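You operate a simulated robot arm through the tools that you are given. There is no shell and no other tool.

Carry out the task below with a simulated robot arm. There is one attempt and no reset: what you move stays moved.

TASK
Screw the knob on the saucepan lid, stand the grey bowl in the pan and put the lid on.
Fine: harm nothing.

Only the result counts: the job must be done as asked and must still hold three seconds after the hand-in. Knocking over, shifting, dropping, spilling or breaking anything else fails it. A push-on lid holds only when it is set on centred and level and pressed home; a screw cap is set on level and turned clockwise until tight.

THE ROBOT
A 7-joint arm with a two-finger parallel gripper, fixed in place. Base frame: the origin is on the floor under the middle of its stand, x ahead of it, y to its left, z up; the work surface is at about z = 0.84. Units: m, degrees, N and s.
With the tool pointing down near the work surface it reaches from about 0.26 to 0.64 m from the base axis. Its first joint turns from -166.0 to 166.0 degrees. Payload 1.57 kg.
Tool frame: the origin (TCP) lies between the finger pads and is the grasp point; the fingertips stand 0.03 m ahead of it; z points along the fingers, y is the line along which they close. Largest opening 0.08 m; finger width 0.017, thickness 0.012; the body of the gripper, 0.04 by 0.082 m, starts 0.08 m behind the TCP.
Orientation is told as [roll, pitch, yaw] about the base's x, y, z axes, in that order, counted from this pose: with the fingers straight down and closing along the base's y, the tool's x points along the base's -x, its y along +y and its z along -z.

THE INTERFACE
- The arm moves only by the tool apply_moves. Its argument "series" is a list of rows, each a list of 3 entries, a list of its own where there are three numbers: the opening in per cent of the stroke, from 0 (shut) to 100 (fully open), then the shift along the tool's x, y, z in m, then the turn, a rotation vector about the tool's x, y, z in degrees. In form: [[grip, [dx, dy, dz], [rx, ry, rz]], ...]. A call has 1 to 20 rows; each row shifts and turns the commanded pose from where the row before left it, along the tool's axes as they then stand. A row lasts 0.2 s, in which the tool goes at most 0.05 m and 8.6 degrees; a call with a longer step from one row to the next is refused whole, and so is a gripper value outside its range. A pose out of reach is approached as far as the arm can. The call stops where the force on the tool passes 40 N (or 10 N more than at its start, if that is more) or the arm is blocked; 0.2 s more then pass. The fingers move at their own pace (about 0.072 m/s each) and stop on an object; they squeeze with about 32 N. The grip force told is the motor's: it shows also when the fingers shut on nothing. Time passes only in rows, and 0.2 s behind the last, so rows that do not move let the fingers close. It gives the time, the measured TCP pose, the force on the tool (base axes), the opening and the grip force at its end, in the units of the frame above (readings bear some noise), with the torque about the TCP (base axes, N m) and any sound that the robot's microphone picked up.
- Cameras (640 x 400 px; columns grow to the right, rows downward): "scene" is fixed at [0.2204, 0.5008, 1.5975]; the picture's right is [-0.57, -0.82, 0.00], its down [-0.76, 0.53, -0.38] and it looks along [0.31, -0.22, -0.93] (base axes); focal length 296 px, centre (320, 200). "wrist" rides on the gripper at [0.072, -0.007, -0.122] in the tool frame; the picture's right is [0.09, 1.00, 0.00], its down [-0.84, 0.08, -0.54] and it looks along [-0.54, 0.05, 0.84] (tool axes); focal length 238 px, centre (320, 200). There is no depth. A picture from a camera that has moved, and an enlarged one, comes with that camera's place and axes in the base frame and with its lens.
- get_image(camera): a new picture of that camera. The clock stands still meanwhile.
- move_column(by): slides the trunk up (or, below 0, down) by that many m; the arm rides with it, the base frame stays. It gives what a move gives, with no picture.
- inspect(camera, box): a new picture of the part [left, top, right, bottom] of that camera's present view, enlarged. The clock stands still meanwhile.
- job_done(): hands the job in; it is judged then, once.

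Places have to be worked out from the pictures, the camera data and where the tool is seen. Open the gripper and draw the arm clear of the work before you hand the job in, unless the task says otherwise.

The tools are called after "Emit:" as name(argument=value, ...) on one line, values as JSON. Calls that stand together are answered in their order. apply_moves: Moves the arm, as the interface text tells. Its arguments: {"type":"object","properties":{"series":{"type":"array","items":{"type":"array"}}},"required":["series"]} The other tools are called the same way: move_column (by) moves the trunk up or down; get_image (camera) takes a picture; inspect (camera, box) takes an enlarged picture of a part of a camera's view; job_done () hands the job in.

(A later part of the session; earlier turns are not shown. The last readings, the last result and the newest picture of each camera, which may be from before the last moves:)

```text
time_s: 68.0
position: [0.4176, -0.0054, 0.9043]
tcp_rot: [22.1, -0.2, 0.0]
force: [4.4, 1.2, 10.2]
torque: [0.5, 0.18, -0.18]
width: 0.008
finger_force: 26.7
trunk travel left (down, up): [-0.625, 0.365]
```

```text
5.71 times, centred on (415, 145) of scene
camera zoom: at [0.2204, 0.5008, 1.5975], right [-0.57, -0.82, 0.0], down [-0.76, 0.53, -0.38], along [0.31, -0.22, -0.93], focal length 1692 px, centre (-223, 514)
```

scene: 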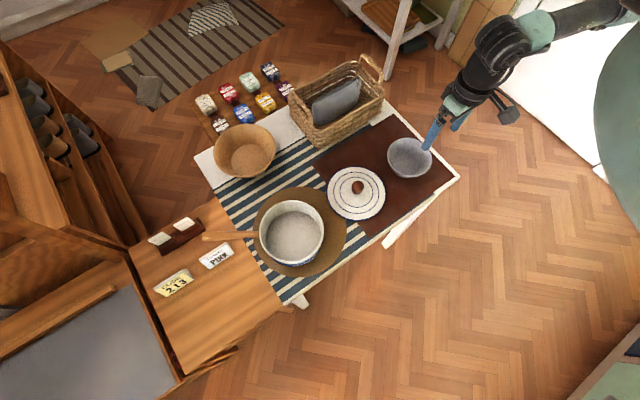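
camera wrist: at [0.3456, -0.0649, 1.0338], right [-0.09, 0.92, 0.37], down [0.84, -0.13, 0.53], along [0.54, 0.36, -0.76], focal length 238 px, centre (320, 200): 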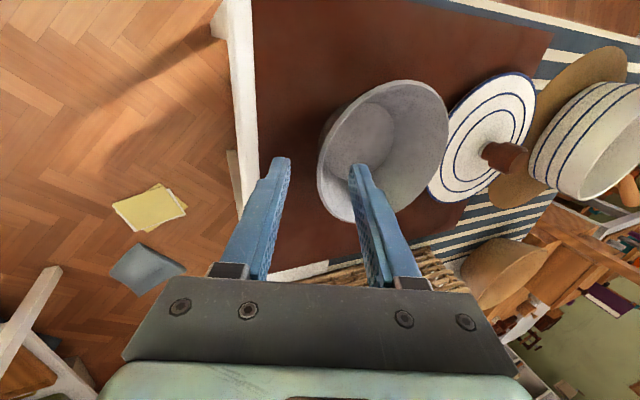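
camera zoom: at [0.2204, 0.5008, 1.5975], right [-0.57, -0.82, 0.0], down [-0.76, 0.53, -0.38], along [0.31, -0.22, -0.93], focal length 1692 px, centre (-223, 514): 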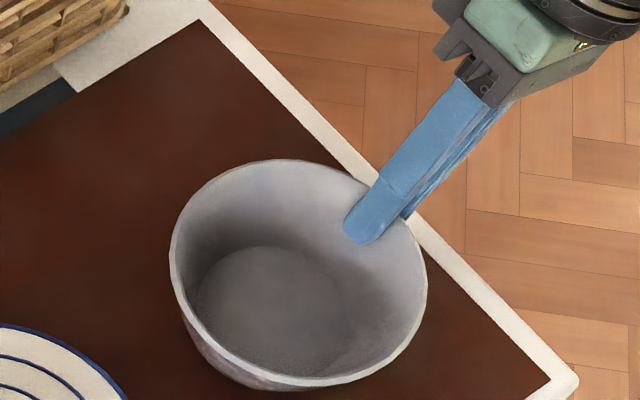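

The bowl is gripped (width 8 mm), though it was drawn about 4 mm toward the hand and there is some stress against the table. I'll lift slightly and see how it settles in the grip.

Emit:
apply_moves(series=[[0, [0, -0.0008, -0.0019], [0, 0, 0]], [0, [0, -0.0008, -0.0019], [0, 0, 0]], [0, [0, -0.0015, -0.0037], [0, 0, 0]], [0, [0, 0, 0], [0, 0, 0]]])

Emit:
get_image(camera="wrist")

Emit:
inspect(camera="scene", box=[370, 110, 450, 190])

```text
time_s: 69.0
position: [0.4173, -0.0104, 0.9085]
tcp_rot: [22.1, 0.1, 0.1]
force: [-0.1, -1.0, -3.0]
torque: [-0.12, 0.04, -0.01]
width: 0.0077
finger_force: 27.1
trunk travel left (down, up): [-0.625, 0.365]
```

```text
taken
camera wrist: at [0.347, -0.0629, 1.0195], right [-0.09, 0.92, 0.37], down [0.84, -0.13, 0.53], along [0.54, 0.36, -0.76], focal length 238 px, centre (320, 200)
```

wrist: 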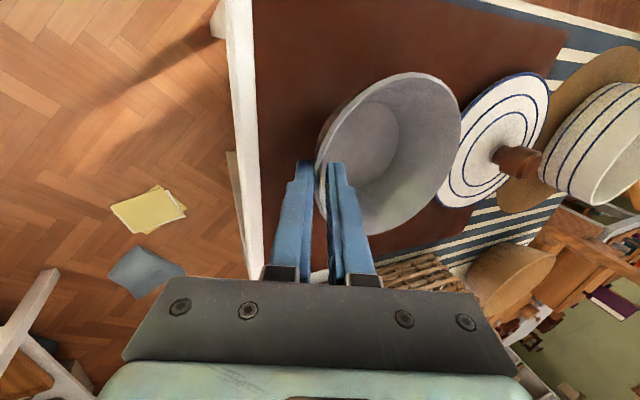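

```text
5.00 times, centred on (410, 150) of scene
camera zoom: at [0.2204, 0.5008, 1.5975], right [-0.57, -0.82, 0.0], down [-0.76, 0.53, -0.38], along [0.31, -0.22, -0.93], focal length 1481 px, centre (-130, 450)
```

zoom: 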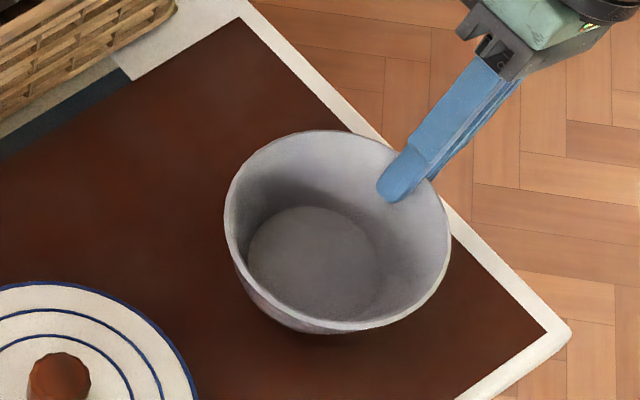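

The bowl hangs at about 3 N and looks level. I'll lift it straight up to clear the lid and pan.

Emit:
apply_moves(series=[[0, [0, 0.0037, -0.0093], [0, 0, 0]], [0, [0, 0.0075, -0.0185], [0, 0, 0]], [0, [0, 0.0075, -0.0185], [0, 0, 0]]])

Emit:
inspect(camera="scene", box=[360, 90, 470, 200])

Emit:
get_image(camera="wrist")

```text
time_s: 69.8
position: [0.4154, -0.0102, 0.9578]
tcp_rot: [22.1, 0.1, 0.1]
force: [-0.2, -1.0, -2.9]
torque: [-0.18, 0.0, -0.01]
width: 0.0075
finger_force: 26.3
trunk travel left (down, up): [-0.625, 0.365]
```

```text
3.64 times, centred on (415, 145) of scene
camera zoom: at [0.2204, 0.5008, 1.5975], right [-0.57, -0.82, 0.0], down [-0.76, 0.53, -0.38], along [0.31, -0.22, -0.93], focal length 1077 px, centre (-26, 400)
```

zoom: 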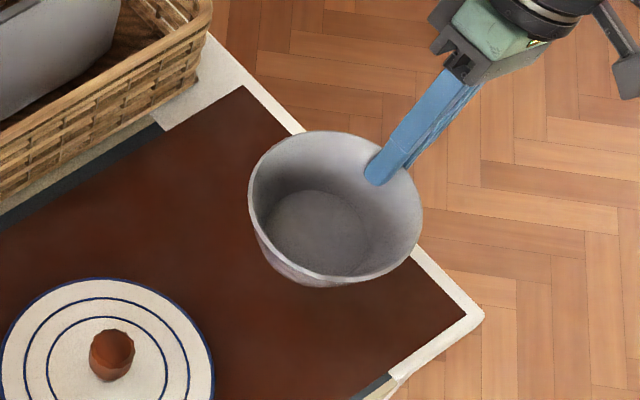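

```text
taken
camera wrist: at [0.3455, -0.062, 1.0687], right [-0.09, 0.92, 0.37], down [0.84, -0.13, 0.53], along [0.54, 0.36, -0.76], focal length 238 px, centre (320, 200)
```

wrist: 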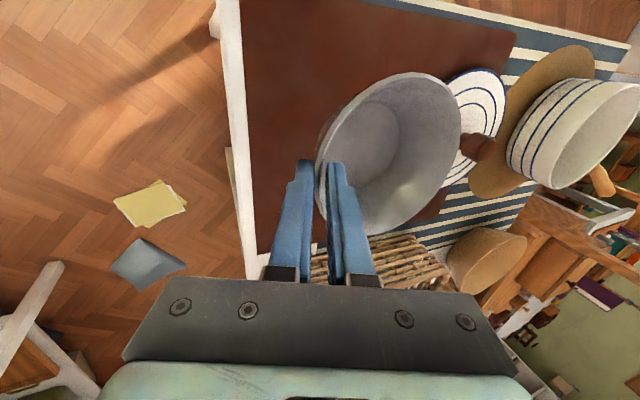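

The bowl is held firmly. Before carrying it over I'll measure the pan from both cameras.

Emit:
inspect(camera="wrist", box=[460, 40, 640, 210])

Emit:
inspect(camera="scene", box=[250, 190, 335, 280])

```text
2.35 times, centred on (550, 125) of wrist
camera zoom: at [0.3455, -0.062, 1.0687], right [-0.09, 0.92, 0.37], down [0.84, -0.13, 0.53], along [0.54, 0.36, -0.76], focal length 561 px, centre (-221, 376)
```

zoom: 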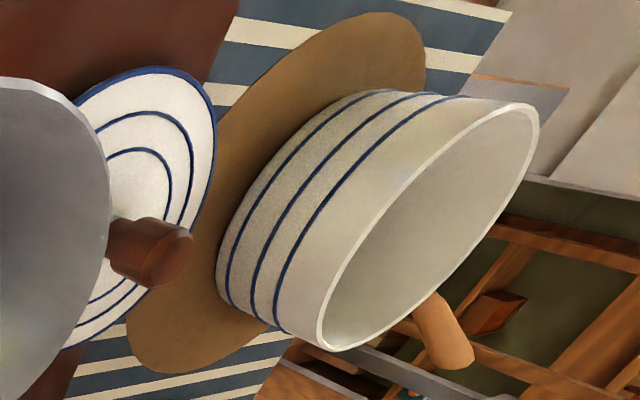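

```text
4.44 times, centred on (292, 235) of scene
camera zoom: at [0.2204, 0.5008, 1.5975], right [-0.57, -0.82, 0.0], down [-0.76, 0.53, -0.38], along [0.31, -0.22, -0.93], focal length 1316 px, centre (442, 44)
```

zoom: 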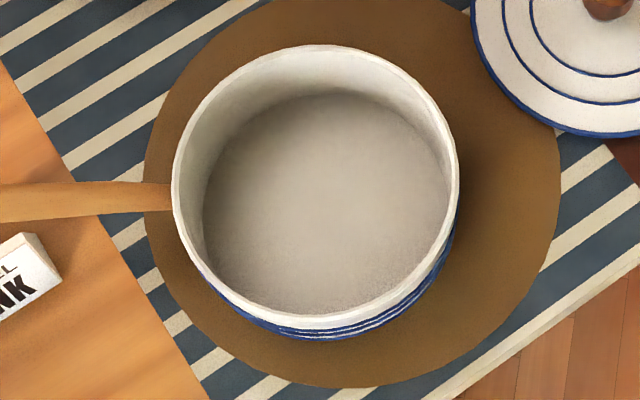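

The knob also looks well seated from this side. I'll zoom tighter on the pan rim to fix its height.

Emit:
inspect(camera="wrist", box=[540, 75, 640, 195])

```text
3.33 times, centred on (590, 135) of wrist
camera zoom: at [0.3455, -0.062, 1.0687], right [-0.09, 0.92, 0.37], down [0.84, -0.13, 0.53], along [0.54, 0.36, -0.76], focal length 794 px, centre (-580, 417)
```

zoom: 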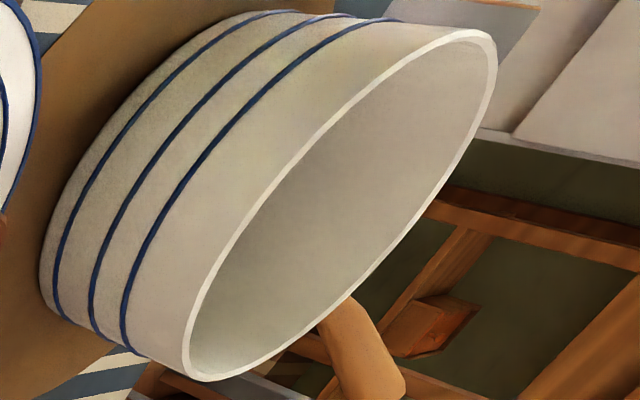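

The two estimates of the pan's y position disagree by a few cm at this grazing angle. I'll lift and carry the bowl partway, so the wrist camera sees the pan from closer.

Emit:
apply_moves(series=[[0, [0.003, 0.0131, -0.0325], [0, 0, 0]], [0, [0.003, 0.0131, -0.0325], [0, 0, 0]], [0, [0.003, 0.034, 0.0105], [0, 0, 0]], [0, [0.003, 0.034, 0.0105], [0, 0, 0]], [0, [0.003, 0.034, 0.0105], [0, 0, 0]], [0, [0, 0.034, 0.0105], [0, 0, 0]], [0, [0, 0, 0], [0, 0, 0]]])

Emit:
get_image(camera="wrist")

Emit:
get_image(camera="scene")

```text
time_s: 71.4
position: [0.4025, 0.132, 1.0421]
tcp_rot: [22.0, 0.0, 0.0]
force: [-0.9, 0.5, -2.9]
torque: [-0.2, 0.01, 0.04]
width: 0.0072
finger_force: 26.6
trunk travel left (down, up): [-0.625, 0.365]
```

```text
taken
camera wrist: at [0.3322, 0.0794, 1.1533], right [-0.09, 0.92, 0.37], down [0.84, -0.13, 0.53], along [0.54, 0.36, -0.76], focal length 238 px, centre (320, 200)
```

wrist: 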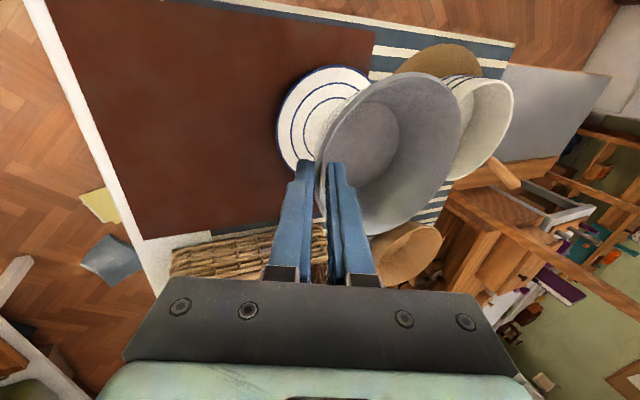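

```text
taken
```

scene: 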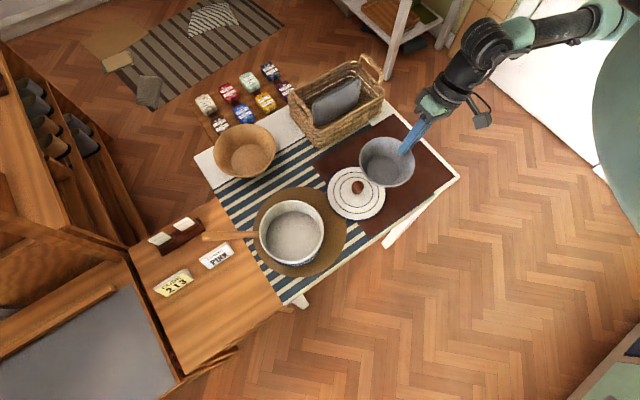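

The pan is partly visible past the bowl. I'll zoom in on it.

Emit:
inspect(camera="wrist", box=[430, 60, 530, 190])

Emit:
inspect(camera="wrist", box=[290, 60, 480, 240])

```text
3.08 times, centred on (480, 125) of wrist
camera zoom: at [0.3322, 0.0794, 1.1533], right [-0.09, 0.92, 0.37], down [0.84, -0.13, 0.53], along [0.54, 0.36, -0.76], focal length 733 px, centre (-172, 431)
```

zoom: 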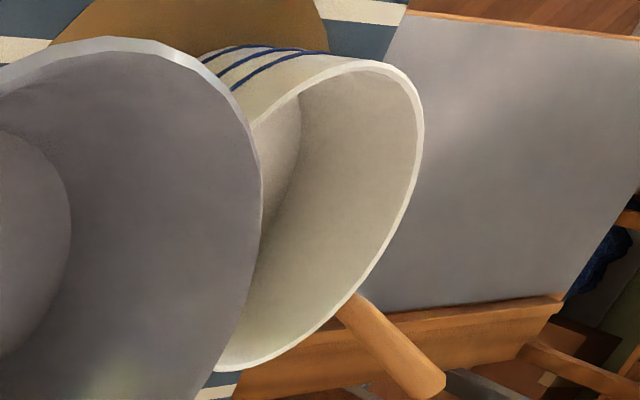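

```text
2.22 times, centred on (385, 150) of wrist
camera zoom: at [0.3322, 0.0794, 1.1533], right [-0.09, 0.92, 0.37], down [0.84, -0.13, 0.53], along [0.54, 0.36, -0.76], focal length 530 px, centre (176, 311)
```

zoom: 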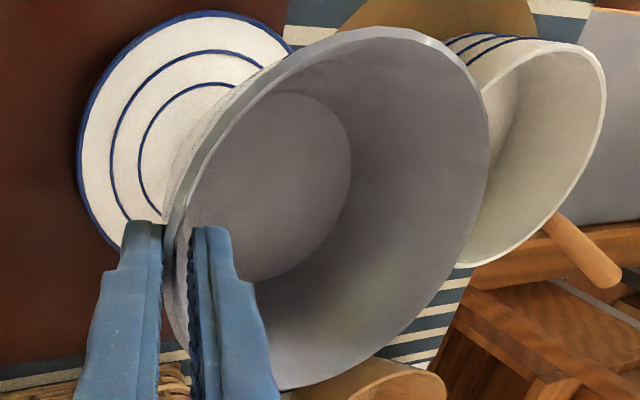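

Combining the views, the pan is centred at about (0.419, 0.4445) with its rim at z ≈ 0.902–0.905 and an outer diameter of about 0.16. I'll measure the held bowl in the scene view as well.

Emit:
inspect(camera="scene", box=[345, 110, 445, 210])

```text
4.00 times, centred on (395, 160) of scene
camera zoom: at [0.2204, 0.5008, 1.5975], right [-0.57, -0.82, 0.0], down [-0.76, 0.53, -0.38], along [0.31, -0.22, -0.93], focal length 1185 px, centre (20, 360)
```

zoom: 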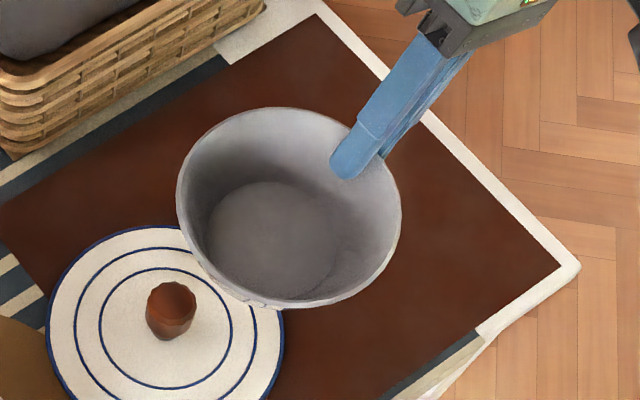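

The held bowl's centre is about (-0.005, +0.062) from the TCP with its rim 13 mm below. I'll carry it level over the pan at safe height.

Emit:
apply_moves(series=[[0, [-0.0033, 0.0395, 0.016], [0, 0, 0]], [0, [-0.0033, 0.0395, 0.016], [0, 0, 0]], [0, [-0.0033, 0.0395, 0.016], [0, 0, 0]], [0, [-0.0033, 0.0395, 0.016], [0, 0, 0]], [0, [-0.0033, 0.0395, 0.016], [0, 0, 0]], [0, [-0.0033, 0.0395, 0.016], [0, 0, 0]], [0, [0, 0, 0], [0, 0, 0]]])

Emit:
inspect(camera="scene", box=[240, 170, 360, 290])

Emit:
get_image(camera="wrist")

```text
time_s: 73.0
position: [0.4226, 0.3861, 1.0382]
tcp_rot: [21.9, 0.0, 0.0]
force: [-0.3, 0.4, -3.0]
torque: [-0.18, -0.01, -0.01]
width: 0.0075
finger_force: 26.5
trunk travel left (down, up): [-0.625, 0.365]
```

```text
3.33 times, centred on (300, 230) of scene
camera zoom: at [0.2204, 0.5008, 1.5975], right [-0.57, -0.82, 0.0], down [-0.76, 0.53, -0.38], along [0.31, -0.22, -0.93], focal length 987 px, centre (387, 100)
```

zoom: 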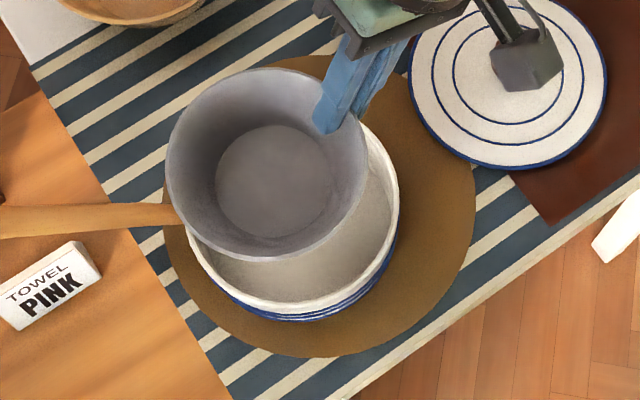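

```text
taken
camera wrist: at [0.3519, 0.3343, 1.1492], right [-0.09, 0.92, 0.37], down [0.84, -0.13, 0.53], along [0.54, 0.36, -0.76], focal length 238 px, centre (320, 200)
```

wrist: 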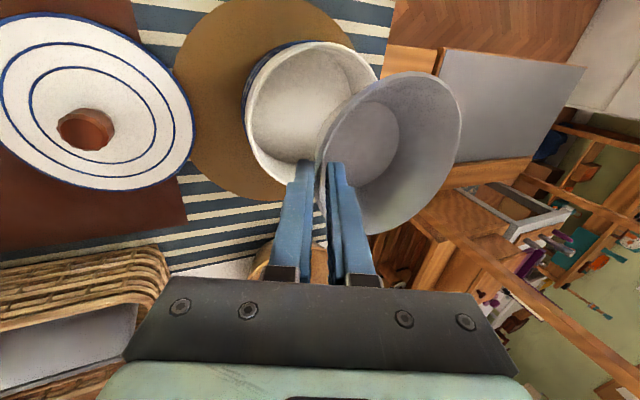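

Now the pan is well visible beside the bowl. I'll zoom in to locate its rim accurately.

Emit:
inspect(camera="wrist", box=[225, 25, 405, 205])

```text
2.22 times, centred on (315, 115) of wrist
camera zoom: at [0.3519, 0.3343, 1.1492], right [-0.09, 0.92, 0.37], down [0.84, -0.13, 0.53], along [0.54, 0.36, -0.76], focal length 530 px, centre (331, 389)
```

zoom: 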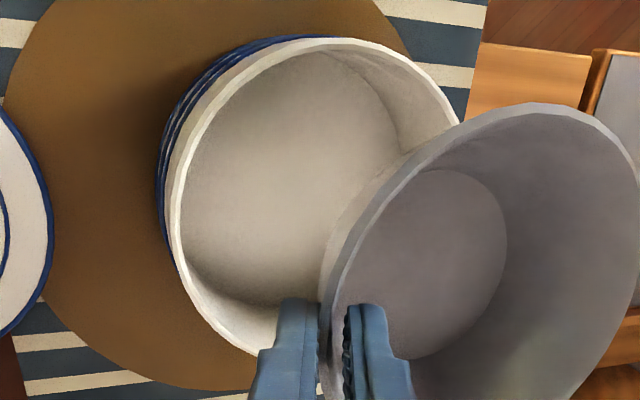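

The pan centre refines to about (0.424, 0.4425) with its rim at z ≈ 0.905. The bowl needs to shift about +4 mm in x and +2 mm in y, to leave room for the outer finger. I'll shift and lower to just above the rim.

Emit:
apply_moves(series=[[0, [-0.0022, -0.0091, 0.0253], [0, 0, 0]], [0, [-0.0022, -0.0091, 0.0253], [0, 0, 0]], [0, [0, 0, 0], [0, 0, 0]]])

Emit:
inspect(camera="scene", box=[240, 170, 360, 290])

Emit:
inspect(camera="wrist", box=[225, 25, 475, 245])

```text
time_s: 73.8
position: [0.4261, 0.3887, 0.9871]
tcp_rot: [22.0, 0.0, 0.0]
force: [-0.2, 0.3, -2.7]
torque: [-0.22, -0.02, 0.02]
width: 0.0075
finger_force: 26.4
trunk travel left (down, up): [-0.625, 0.365]
```

```text
3.33 times, centred on (300, 230) of scene
camera zoom: at [0.2204, 0.5008, 1.5975], right [-0.57, -0.82, 0.0], down [-0.76, 0.53, -0.38], along [0.31, -0.22, -0.93], focal length 987 px, centre (387, 100)
```

zoom: 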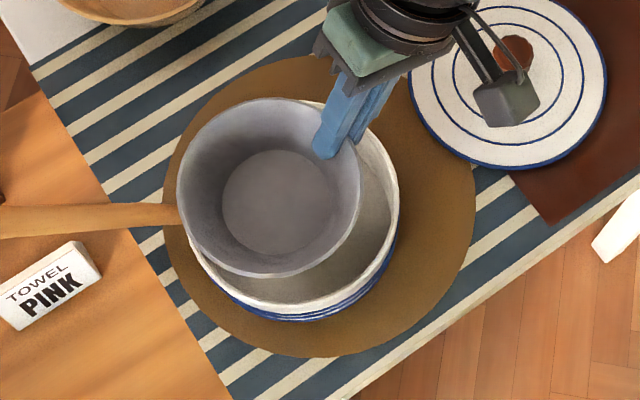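

```text
1.82 times, centred on (350, 135) of wrist
camera zoom: at [0.3553, 0.3366, 1.0957], right [-0.09, 0.92, 0.37], down [0.84, -0.13, 0.53], along [0.54, 0.36, -0.76], focal length 433 px, centre (266, 318)
```

zoom: 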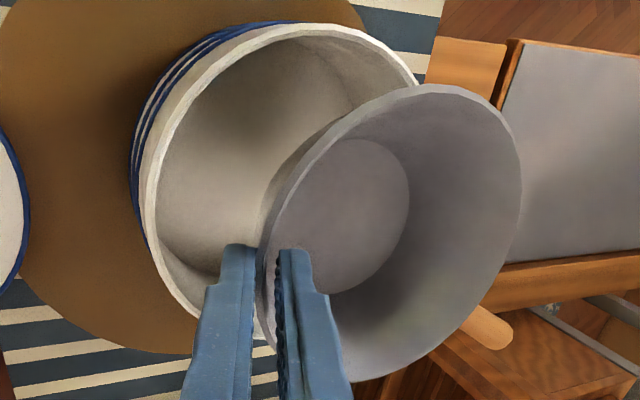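

Bowl and pan are now aligned as intended, offset about 8 mm toward the far side for finger room. I'll lower the bowl into the pan in steps, watching forces.

Emit:
apply_moves(series=[[0, [0, -0.0056, 0.0139], [0, 0, 0]], [0, [0, -0.0056, 0.0139], [0, 0, 0]], [0, [0, 0, 0], [0, 0, 0]]])

Emit:
inspect(camera="scene", box=[250, 180, 340, 280])

Emit:
inspect(camera="wrist", box=[225, 25, 475, 245])

```text
time_s: 74.6
position: [0.4265, 0.3894, 0.955]
tcp_rot: [22.1, -0.1, 0.1]
force: [0.4, 0.2, -3.5]
torque: [-0.19, 0.0, 0.01]
width: 0.0073
finger_force: 26.3
trunk travel left (down, up): [-0.625, 0.365]
```

```text
4.00 times, centred on (295, 230) of scene
camera zoom: at [0.2204, 0.5008, 1.5975], right [-0.57, -0.82, 0.0], down [-0.76, 0.53, -0.38], along [0.31, -0.22, -0.93], focal length 1185 px, centre (420, 80)
```

zoom: 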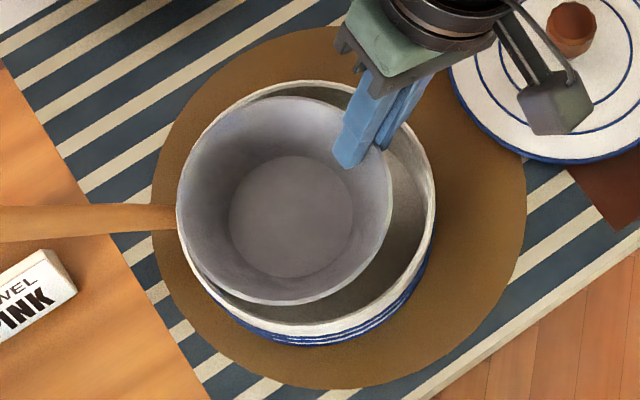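

```text
1.82 times, centred on (350, 135) of wrist
camera zoom: at [0.3555, 0.3373, 1.0664], right [-0.09, 0.92, 0.37], down [0.84, -0.13, 0.53], along [0.54, 0.36, -0.76], focal length 433 px, centre (266, 318)
```

zoom: 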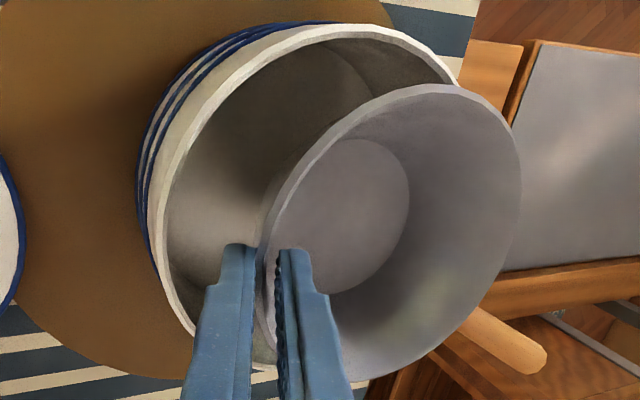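

It's entering cleanly with little force. I'll continue down with a 1 mm correction, checking forces.

Emit:
apply_moves(series=[[0, [0, -0.0047, 0.0089], [0, 0, 0]], [0, [0, -0.0037, 0.0093], [0, 0, 0]], [0, [0, 0, 0], [0, 0, 0]]])

Emit:
inspect(camera="scene", box=[250, 180, 340, 280])

Emit:
inspect(camera="wrist", box=[225, 25, 475, 245])

```text
time_s: 75.4
position: [0.4267, 0.3891, 0.9356]
tcp_rot: [22.0, 0.0, 0.0]
force: [0.3, 0.2, -2.9]
torque: [-0.17, 0.0, -0.01]
width: 0.0077
finger_force: 25.9
trunk travel left (down, up): [-0.625, 0.365]
```

```text
4.00 times, centred on (295, 230) of scene
camera zoom: at [0.2204, 0.5008, 1.5975], right [-0.57, -0.82, 0.0], down [-0.76, 0.53, -0.38], along [0.31, -0.22, -0.93], focal length 1185 px, centre (420, 80)
```

zoom: 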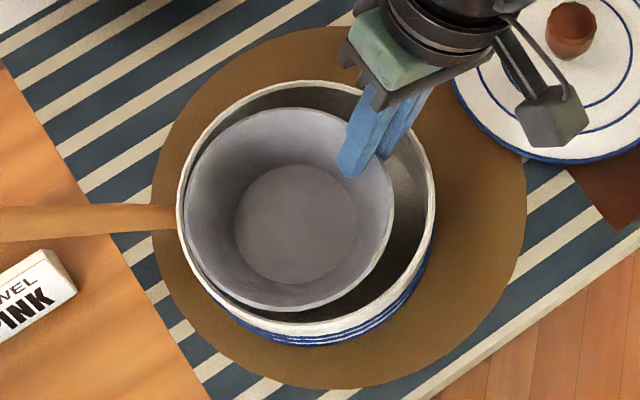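

```text
1.82 times, centred on (350, 135) of wrist
camera zoom: at [0.3558, 0.3366, 1.0464], right [-0.09, 0.92, 0.37], down [0.84, -0.13, 0.53], along [0.54, 0.36, -0.76], focal length 433 px, centre (266, 318)
```

zoom: 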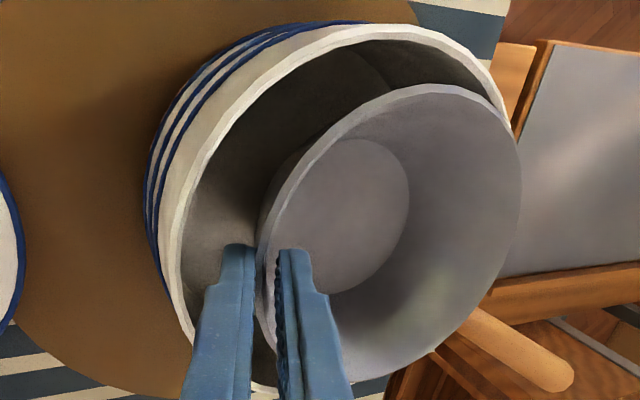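

Gaps look good on both sides. I'll continue down slowly until the base touches the pan floor.

Emit:
apply_moves(series=[[0, [0, -0.0042, 0.0077], [0, 0, 0]], [0, [0, -0.003, 0.0074], [0, 0, 0]], [0, [0, 0, 0], [0, 0, 0]]])

Emit:
apply_moves(series=[[0, [0, -0.0011, 0.0028], [0, 0, 0]], [0, [0, 0, 0], [0, 0, 0]]])

Emit:
inspect(camera="scene", box=[250, 180, 340, 280])

Emit:
inspect(camera="wrist", box=[225, 25, 475, 245])

```text
time_s: 76.2
position: [0.4257, 0.388, 0.9193]
tcp_rot: [22.0, 0.1, 0.1]
force: [0.2, 0.7, -2.5]
torque: [-0.18, 0.0, 0.02]
width: 0.0074
finger_force: 26.9
trunk travel left (down, up): [-0.625, 0.365]
```

```text
time_s: 76.8
position: [0.4266, 0.3867, 0.9158]
tcp_rot: [22.0, 0.0, 0.1]
force: [1.0, 0.2, -2.7]
torque: [-0.23, 0.01, 0.02]
width: 0.0077
finger_force: 26.5
trunk travel left (down, up): [-0.625, 0.365]
```

```text
4.00 times, centred on (295, 230) of scene
camera zoom: at [0.2204, 0.5008, 1.5975], right [-0.57, -0.82, 0.0], down [-0.76, 0.53, -0.38], along [0.31, -0.22, -0.93], focal length 1185 px, centre (420, 80)
```

zoom: 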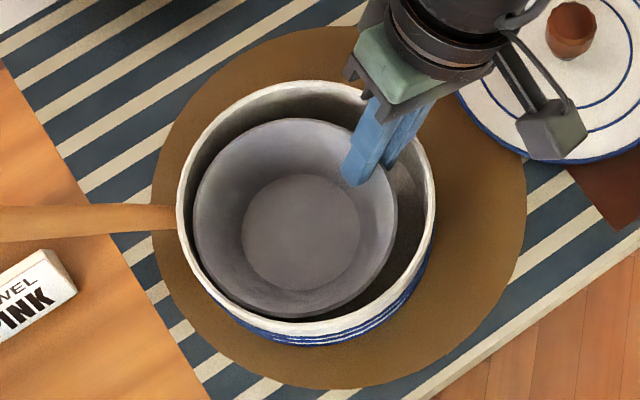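

```text
1.82 times, centred on (350, 135) of wrist
camera zoom: at [0.3549, 0.335, 1.0273], right [-0.09, 0.92, 0.37], down [0.84, -0.13, 0.53], along [0.54, 0.36, -0.76], focal length 433 px, centre (266, 318)
```

zoom: 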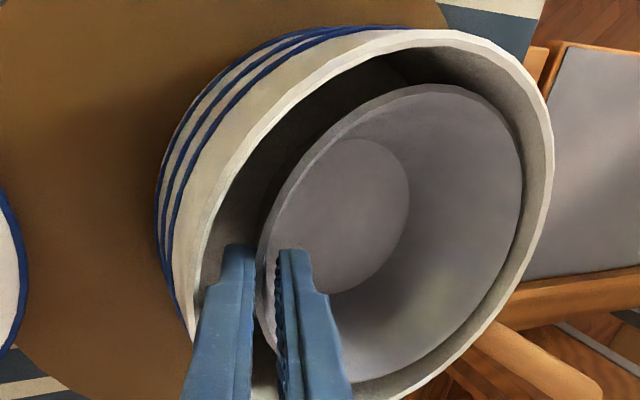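

No contact yet and the gaps look good (about 7 mm on the far side). I'll continue in 2 mm steps.

Emit:
apply_moves(series=[[0, [0, -0.0008, 0.0019], [0, 0, 0]], [0, [0, 0, 0], [0, 0, 0]]])

Emit:
apply_moves(series=[[0, [0, -0.0008, 0.0019], [0, 0, 0]], [0, [0, 0, 0], [0, 0, 0]]])

Emit:
apply_moves(series=[[0, [0, -0.0008, 0.0019], [0, 0, 0]], [0, [0, 0, 0], [0, 0, 0]]])

```text
time_s: 77.4
position: [0.4272, 0.3869, 0.9148]
tcp_rot: [22.0, 0.0, 0.0]
force: [-0.1, 0.1, -2.8]
torque: [-0.15, -0.02, -0.02]
width: 0.0073
finger_force: 27.1
trunk travel left (down, up): [-0.625, 0.365]
```

```text
time_s: 78.0
position: [0.4268, 0.3864, 0.9124]
tcp_rot: [22.0, 0.0, 0.0]
force: [-0.7, -0.1, -3.5]
torque: [-0.16, -0.02, -0.01]
width: 0.0075
finger_force: 26.7
trunk travel left (down, up): [-0.625, 0.365]
```

```text
time_s: 78.6
position: [0.4266, 0.3878, 0.9105]
tcp_rot: [22.0, 0.0, 0.2]
force: [0.9, -0.5, -3.3]
torque: [-0.22, 0.01, 0.0]
width: 0.0075
finger_force: 27.0
trunk travel left (down, up): [-0.625, 0.365]
```

Still free. I'll keep stepping down.

Emit:
apply_moves(series=[[0, [0, -0.0008, 0.0019], [0, 0, 0]], [0, [0, 0, 0], [0, 0, 0]]])

Emit:
apply_moves(series=[[0, [0, -0.0004, 0.0009], [0, 0, 0]], [0, [0, 0, 0], [0, 0, 0]]])

Emit:
inspect(camera="wrist", box=[225, 25, 475, 245])

Emit:
inspect(camera="scene", box=[250, 180, 340, 280])

```text
time_s: 79.2
position: [0.426, 0.3874, 0.9104]
tcp_rot: [22.2, 0.0, 0.2]
force: [0.3, 1.8, 4.7]
torque: [-0.32, -0.03, 0.01]
width: 0.0073
finger_force: 26.7
trunk travel left (down, up): [-0.625, 0.365]
```

```text
time_s: 79.8
position: [0.4274, 0.3872, 0.9111]
tcp_rot: [22.3, -0.2, 0.1]
force: [-1.1, 1.2, 16.4]
torque: [-0.59, -0.05, 0.0]
width: 0.0072
finger_force: 27.1
trunk travel left (down, up): [-0.625, 0.365]
```

```text
1.82 times, centred on (350, 135) of wrist
camera zoom: at [0.3551, 0.3347, 1.0204], right [-0.09, 0.92, 0.38], down [0.84, -0.13, 0.53], along [0.54, 0.37, -0.76], focal length 433 px, centre (266, 318)
```

zoom: 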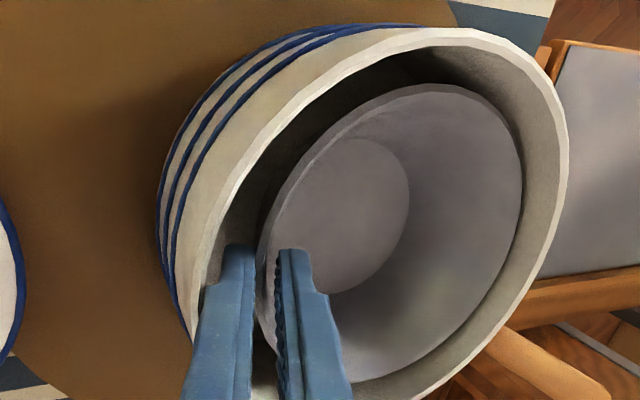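

```text
4.00 times, centred on (295, 230) of scene
camera zoom: at [0.2204, 0.5008, 1.5975], right [-0.57, -0.82, 0.0], down [-0.76, 0.53, -0.38], along [0.31, -0.22, -0.93], focal length 1185 px, centre (420, 80)
```

zoom: 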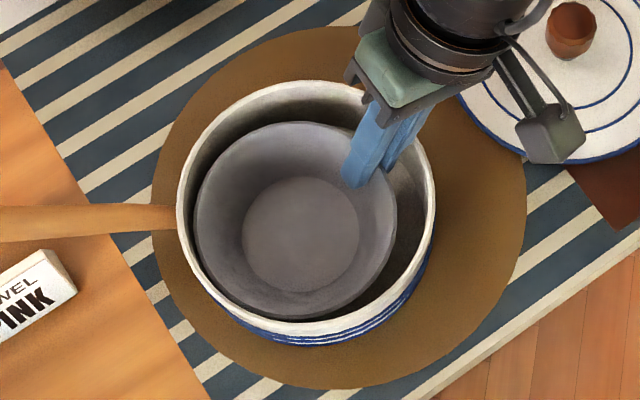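

The torque shows the contact is the outer finger on the pan's near rim, not the bowl base. I'll back up 2 mm, shift 3.5 mm toward +y (there's about 7 mm of gap on the far side) and try again.

Emit:
apply_moves(series=[[0, [0, 0.0011, -0.0028], [0, 0, 0]], [0, [0, 0.0032, 0.0013], [0, 0, 0]], [0, [0, 0, 0], [0, 0, 0]]])

Emit:
apply_moves(series=[[0, [0, -0.0008, 0.0019], [0, 0, 0]], [0, [0, 0, 0], [0, 0, 0]]])

Emit:
apply_moves(series=[[0, [0, -0.0004, 0.0009], [0, 0, 0]], [0, [0, 0, 0], [0, 0, 0]]])

```text
time_s: 80.6
position: [0.4269, 0.3891, 0.9101]
tcp_rot: [21.8, 0.0, 0.1]
force: [0.1, -3.9, 1.6]
torque: [0.0, -0.09, 0.0]
width: 0.0075
finger_force: 26.9
trunk travel left (down, up): [-0.625, 0.365]
```

```text
time_s: 81.2
position: [0.4261, 0.3891, 0.9101]
tcp_rot: [22.1, -0.1, 0.0]
force: [-0.6, -7.7, 9.6]
torque: [-0.41, -0.04, 0.0]
width: 0.0074
finger_force: 26.8
trunk travel left (down, up): [-0.625, 0.365]
```

```text
time_s: 81.8
position: [0.4281, 0.3888, 0.9098]
tcp_rot: [22.3, 0.0, -0.1]
force: [1.2, -7.9, 14.5]
torque: [-0.38, -0.12, 0.03]
width: 0.0078
finger_force: 27.4
trunk travel left (down, up): [-0.625, 0.365]
```

There is now a sideways force of about -8 N as well. I'll look before doing anything else.

Emit:
inspect(camera="wrist", box=[260, 50, 460, 245])

Emit:
inspect(camera="scene", box=[260, 190, 330, 270])

```text
2.05 times, centred on (360, 148) of wrist
camera zoom: at [0.355, 0.3368, 1.0204], right [-0.09, 0.92, 0.38], down [0.84, -0.13, 0.53], along [0.54, 0.36, -0.76], focal length 489 px, centre (238, 308)
```

zoom: 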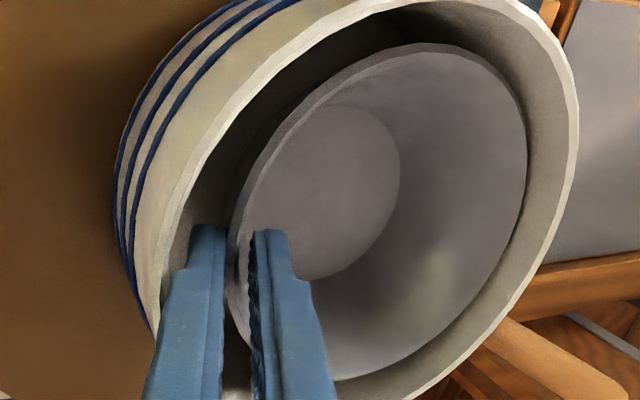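

```text
5.00 times, centred on (295, 230) of scene
camera zoom: at [0.2204, 0.5008, 1.5975], right [-0.57, -0.82, 0.0], down [-0.76, 0.53, -0.38], along [0.31, -0.22, -0.93], focal length 1481 px, centre (445, 50)
```

zoom: 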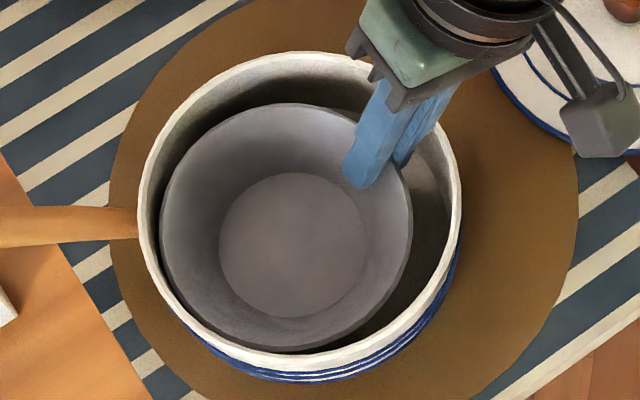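

Gaps of about 6 mm remain all round, so the bowl's base is on the pan floor and the sideways force is friction from the shift. I'll relieve the load before releasing.

Emit:
apply_moves(series=[[0, [0, 0.0005, -0.0012], [0, 0, 0]], [0, [0, 0, 0], [0, 0, 0]]])

Emit:
apply_moves(series=[[0, [0, -0.0005, -0.0009], [0, 0, 0]], [0, [0, 0, 0], [0, 0, 0]]])

```text
time_s: 82.4
position: [0.4255, 0.3904, 0.9105]
tcp_rot: [22.1, -0.2, 0.0]
force: [4.1, -3.4, 10.8]
torque: [-0.11, -0.11, -0.02]
width: 0.0079
finger_force: 26.6
trunk travel left (down, up): [-0.625, 0.365]
```

```text
time_s: 83.0
position: [0.4254, 0.3901, 0.9113]
tcp_rot: [22.1, 0.0, 0.1]
force: [4.8, 2.5, 6.9]
torque: [-0.39, 0.01, 0.07]
width: 0.0075
finger_force: 26.2
trunk travel left (down, up): [-0.625, 0.365]
```

The remaining contact is again the outer finger against the rim edge. I'll raise a little more, move +y to free it, and re-check.

Emit:
apply_moves(series=[[0, [0, 0.0007, -0.0018], [0, 0, 0]], [0, [0, 0.0014, 0.0006], [0, 0, 0]], [0, [0, 0, 0], [0, 0, 0]]])

Emit:
inspect(camera="wrist", box=[290, 110, 390, 220])

```text
time_s: 83.8
position: [0.4247, 0.3899, 0.9098]
tcp_rot: [21.9, 0.1, 0.2]
force: [0.1, -3.3, -1.9]
torque: [-0.12, -0.06, -0.03]
width: 0.0076
finger_force: 26.7
trunk travel left (down, up): [-0.625, 0.365]
```

```text
3.64 times, centred on (340, 165) of wrist
camera zoom: at [0.3543, 0.338, 1.0211], right [-0.09, 0.92, 0.37], down [0.84, -0.13, 0.53], along [0.54, 0.36, -0.76], focal length 867 px, centre (247, 327)
```

zoom: 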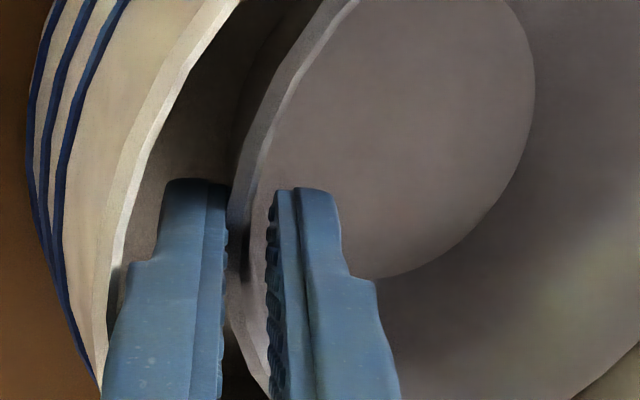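

The forces now suggest the bowl's far rim touches the far wall while the outer finger is near the rim, and the base is within a millimetre or two of the floor. I'll open gently in tiny steps, shifting the tool so only the inner finger moves away.

Emit:
apply_moves(series=[[11, [0, 0.0004, 0], [0, 0, 0]], [11, [0, 0, 0], [0, 0, 0]]])

Emit:
inspect(camera="wrist", box=[260, 50, 460, 245])

Emit:
inspect(camera="scene", box=[260, 190, 330, 270])

```text
time_s: 84.4
position: [0.426, 0.3908, 0.9115]
tcp_rot: [22.0, 0.0, 0.1]
force: [-1.4, -1.4, -1.1]
torque: [-0.02, 0.01, 0.01]
width: 0.0103
finger_force: 1.1
trunk travel left (down, up): [-0.625, 0.365]
```

```text
2.05 times, centred on (360, 148) of wrist
camera zoom: at [0.3549, 0.3384, 1.0218], right [-0.09, 0.92, 0.37], down [0.84, -0.13, 0.53], along [0.54, 0.36, -0.76], focal length 489 px, centre (238, 308)
```

zoom: 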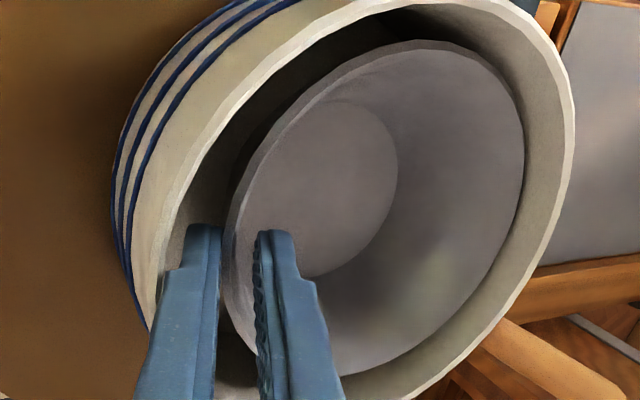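

```text
5.00 times, centred on (295, 230) of scene
camera zoom: at [0.2204, 0.5008, 1.5975], right [-0.57, -0.82, 0.0], down [-0.76, 0.53, -0.38], along [0.31, -0.22, -0.93], focal length 1481 px, centre (445, 50)
```

zoom: 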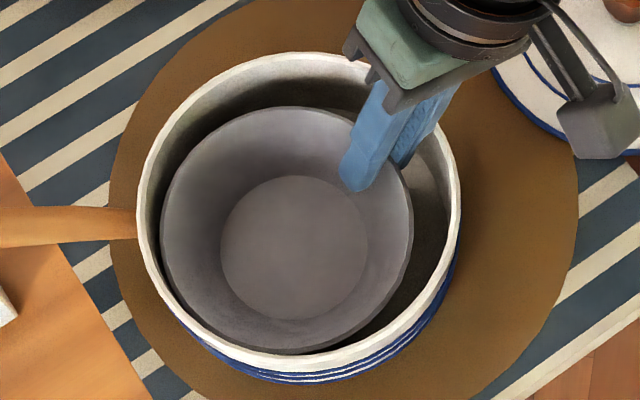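

The bowl settled gently and the fingers are free on both sides. I'll retract along the tool axis slowly.

Emit:
apply_moves(series=[[11, [0, 0, -0.006], [0, 0, 0]], [11, [0, 0, -0.008], [0, 0, 0]], [11, [0, 0, -0.01], [0, 0, 0]], [11, [0, 0, 0], [0, 0, 0]]])

Emit:
inspect(camera="scene", box=[260, 190, 330, 270])

Emit:
get_image(camera="wrist")

```text
time_s: 85.4
position: [0.427, 0.3824, 0.9339]
tcp_rot: [22.0, 0.0, 0.1]
force: [0.5, 0.5, 0.1]
torque: [-0.01, -0.01, -0.01]
width: 0.0087
finger_force: 0.1
trunk travel left (down, up): [-0.625, 0.365]
```

```text
5.00 times, centred on (295, 230) of scene
camera zoom: at [0.2204, 0.5008, 1.5975], right [-0.57, -0.82, 0.0], down [-0.76, 0.53, -0.38], along [0.31, -0.22, -0.93], focal length 1481 px, centre (445, 50)
```

zoom: 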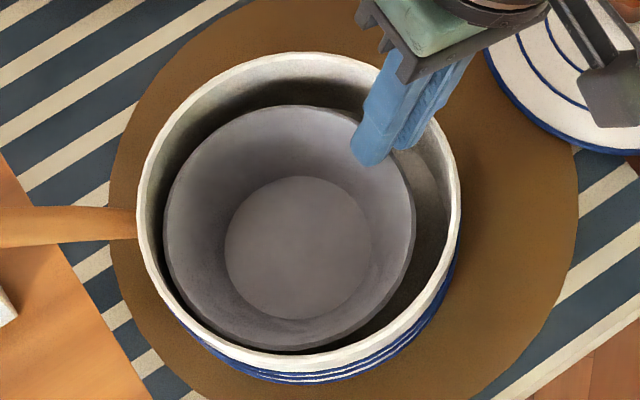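

```text
taken
camera wrist: at [0.3556, 0.3301, 1.0443], right [-0.09, 0.92, 0.37], down [0.84, -0.13, 0.53], along [0.54, 0.36, -0.76], focal length 238 px, centre (320, 200)
```

wrist: 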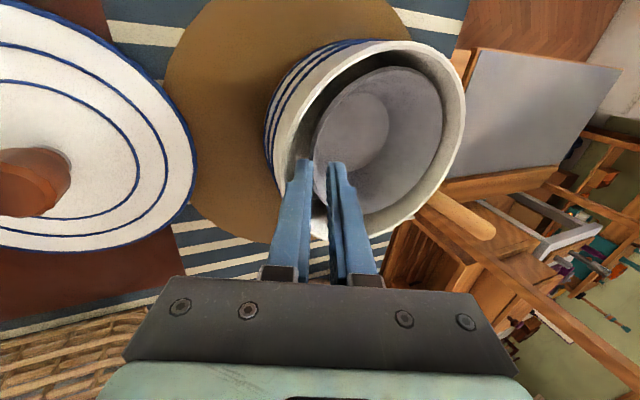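

The bowl stands in the pan. I'll back off further, straighten the gripper and view the pan from above.

Emit:
apply_moves(series=[[11, [0, 0, -0.03], [0, 0, 0]], [20, [0, 0, -0.04], [0, 0, 0]], [40, [0, 0, -0.03], [0, 0, 0]], [60, [0, -0.01, 0], [7.4, 0, 0]], [60, [0, -0.01, 0], [7.3, 0, 0]], [60, [0, -0.01, 0], [7.3, 0, 0]], [60, [0, 0, 0], [0, 0, 0]]])

Emit:
get_image(camera="wrist")

Emit:
inspect(camera="scene", box=[240, 140, 400, 280])

```text
time_s: 87.0
position: [0.4265, 0.315, 1.019]
tcp_rot: [0.0, 0.0, 0.1]
force: [-0.2, 1.0, -0.3]
torque: [0.02, 0.03, 0.01]
width: 0.0479
finger_force: 0.1
trunk travel left (down, up): [-0.625, 0.365]
```

```text
taken
camera wrist: at [0.356, 0.3086, 1.1411], right [-0.09, 1.0, 0.0], down [0.84, 0.08, 0.54], along [0.54, 0.05, -0.84], focal length 238 px, centre (320, 200)
```

wrist: 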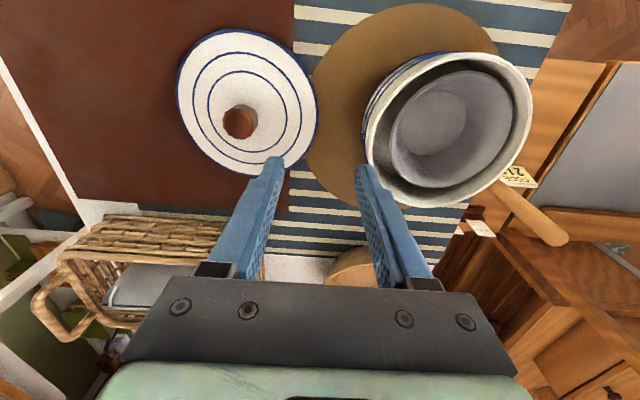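

```text
2.86 times, centred on (320, 210) of scene
camera zoom: at [0.2204, 0.5008, 1.5975], right [-0.57, -0.82, 0.0], down [-0.76, 0.53, -0.38], along [0.31, -0.22, -0.93], focal length 846 px, centre (320, 171)
```

zoom: 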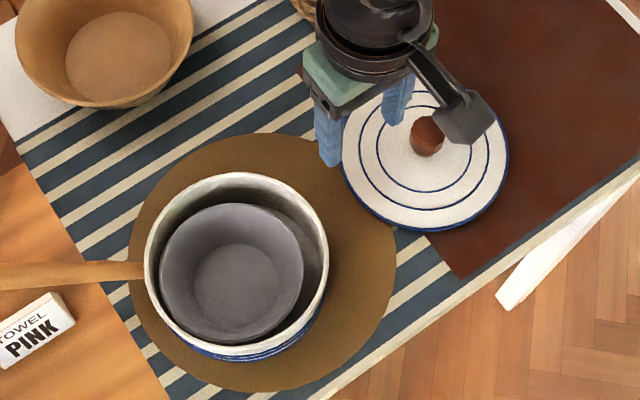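

I'll move so the wrist camera looks at the pan squarely, to measure its centre and the bowl's seat accurately.

Emit:
apply_moves(series=[[60, [0.0113, 0.0313, -0.015], [0, 0, 0]], [60, [0.0113, 0.0313, -0.015], [0, 0, 0]], [60, [0.0113, 0.0313, -0.015], [0, 0, 0]], [60, [0.0113, 0.0313, -0.015], [0, 0, 0]], [60, [0, 0, 0], [0, 0, 0]]])

Emit:
get_image(camera="wrist")

Emit:
inspect(camera="wrist", box=[245, 65, 405, 205])

Emit:
inspect(camera="scene", box=[255, 185, 335, 275])

```text
time_s: 88.2
position: [0.3819, 0.4428, 1.077]
tcp_rot: [-0.1, 0.0, 0.0]
force: [0.3, -1.1, 0.1]
torque: [0.02, 0.0, 0.05]
width: 0.0479
finger_force: 0.0
trunk travel left (down, up): [-0.625, 0.365]
```

```text
taken
camera wrist: at [0.3107, 0.4356, 1.1999], right [-0.09, 1.0, 0.0], down [0.84, 0.08, 0.54], along [0.54, 0.05, -0.84], focal length 238 px, centre (320, 200)
```

wrist: 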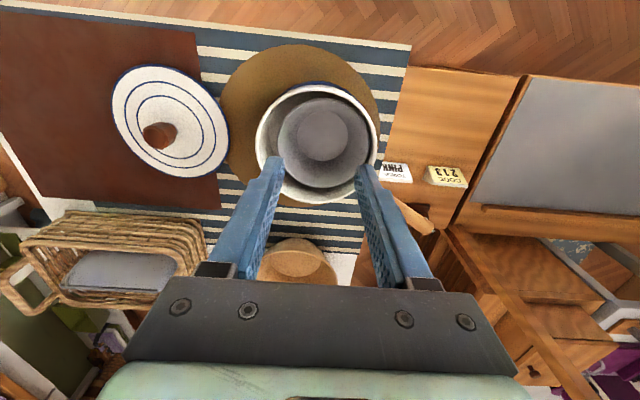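

```text
2.86 times, centred on (325, 135) of wrist
camera zoom: at [0.3107, 0.4356, 1.1999], right [-0.09, 1.0, 0.0], down [0.84, 0.08, 0.54], along [0.54, 0.05, -0.84], focal length 681 px, centre (306, 386)
```

zoom: 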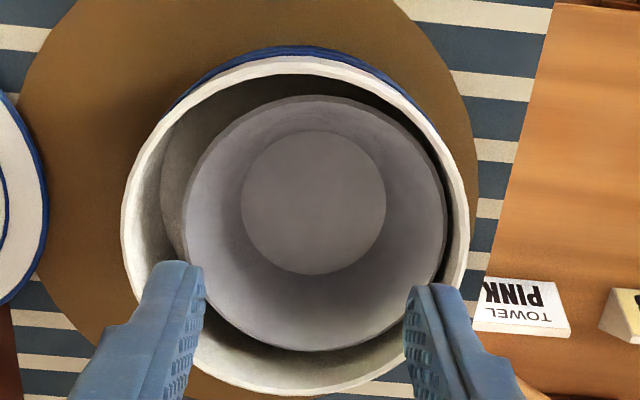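

```text
4.44 times, centred on (295, 230) of scene
camera zoom: at [0.2204, 0.5008, 1.5975], right [-0.57, -0.82, 0.0], down [-0.76, 0.53, -0.38], along [0.31, -0.22, -0.93], focal length 1316 px, centre (431, 67)
```

zoom: 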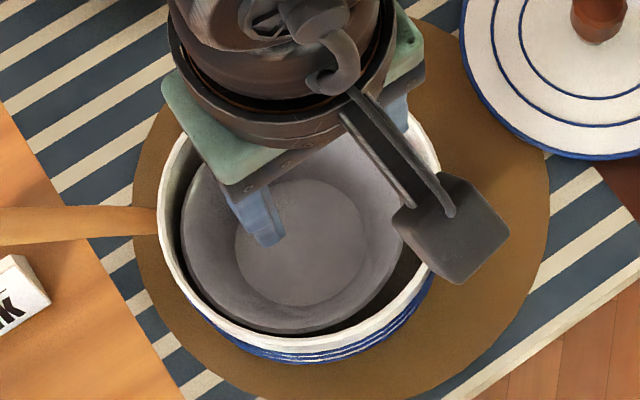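

The pan centre is about (0.4247, 0.4415) with the rim at z ≈ 0.906, and the bowl stands inside about 9 mm below the rim. Now I'll go back over the lid to pick it up by the knob.

Emit:
apply_moves(series=[[70, [-0.0093, -0.0425, 0.005], [0, 0, 0]], [70, [-0.0093, -0.0425, 0.01], [0, 0, 0]], [70, [-0.0093, -0.0425, 0.015], [0, 0, 0]], [70, [-0.0093, -0.0425, 0.02], [0, 0, 0]], [70, [-0.0093, -0.0425, 0.02], [0, 0, 0]], [70, [0, 0, 0], [0, 0, 0]]])

Emit:
get_image(camera="wrist")

Emit:
inspect(camera="wrist", box=[275, 100, 365, 175])

```text
time_s: 89.6
position: [0.4255, 0.2292, 1.0073]
tcp_rot: [0.0, -0.1, 0.1]
force: [0.1, 0.9, -0.5]
torque: [-0.02, -0.01, 0.01]
width: 0.0562
finger_force: 0.1
trunk travel left (down, up): [-0.625, 0.365]
```

```text
taken
camera wrist: at [0.3547, 0.2223, 1.1303], right [-0.09, 1.0, 0.0], down [0.84, 0.08, 0.54], along [0.54, 0.05, -0.84], focal length 238 px, centre (320, 200)
```

wrist: 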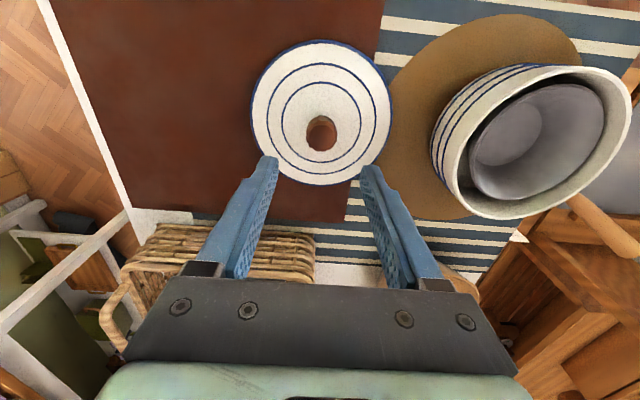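

```text
5.33 times, centred on (320, 138) of wrist
camera zoom: at [0.3547, 0.2223, 1.1303], right [-0.09, 1.0, 0.0], down [0.84, 0.08, 0.54], along [0.54, 0.05, -0.84], focal length 1271 px, centre (320, 533)
```

zoom: 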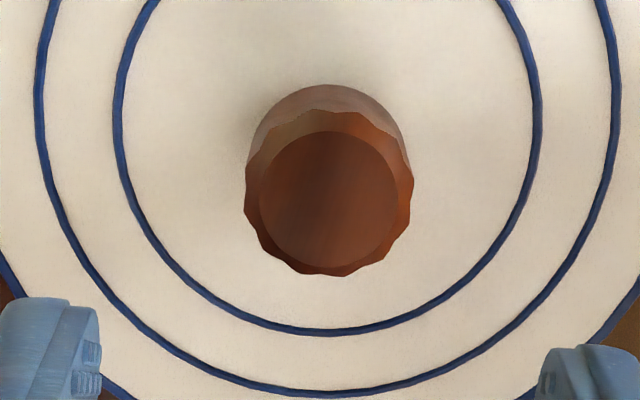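

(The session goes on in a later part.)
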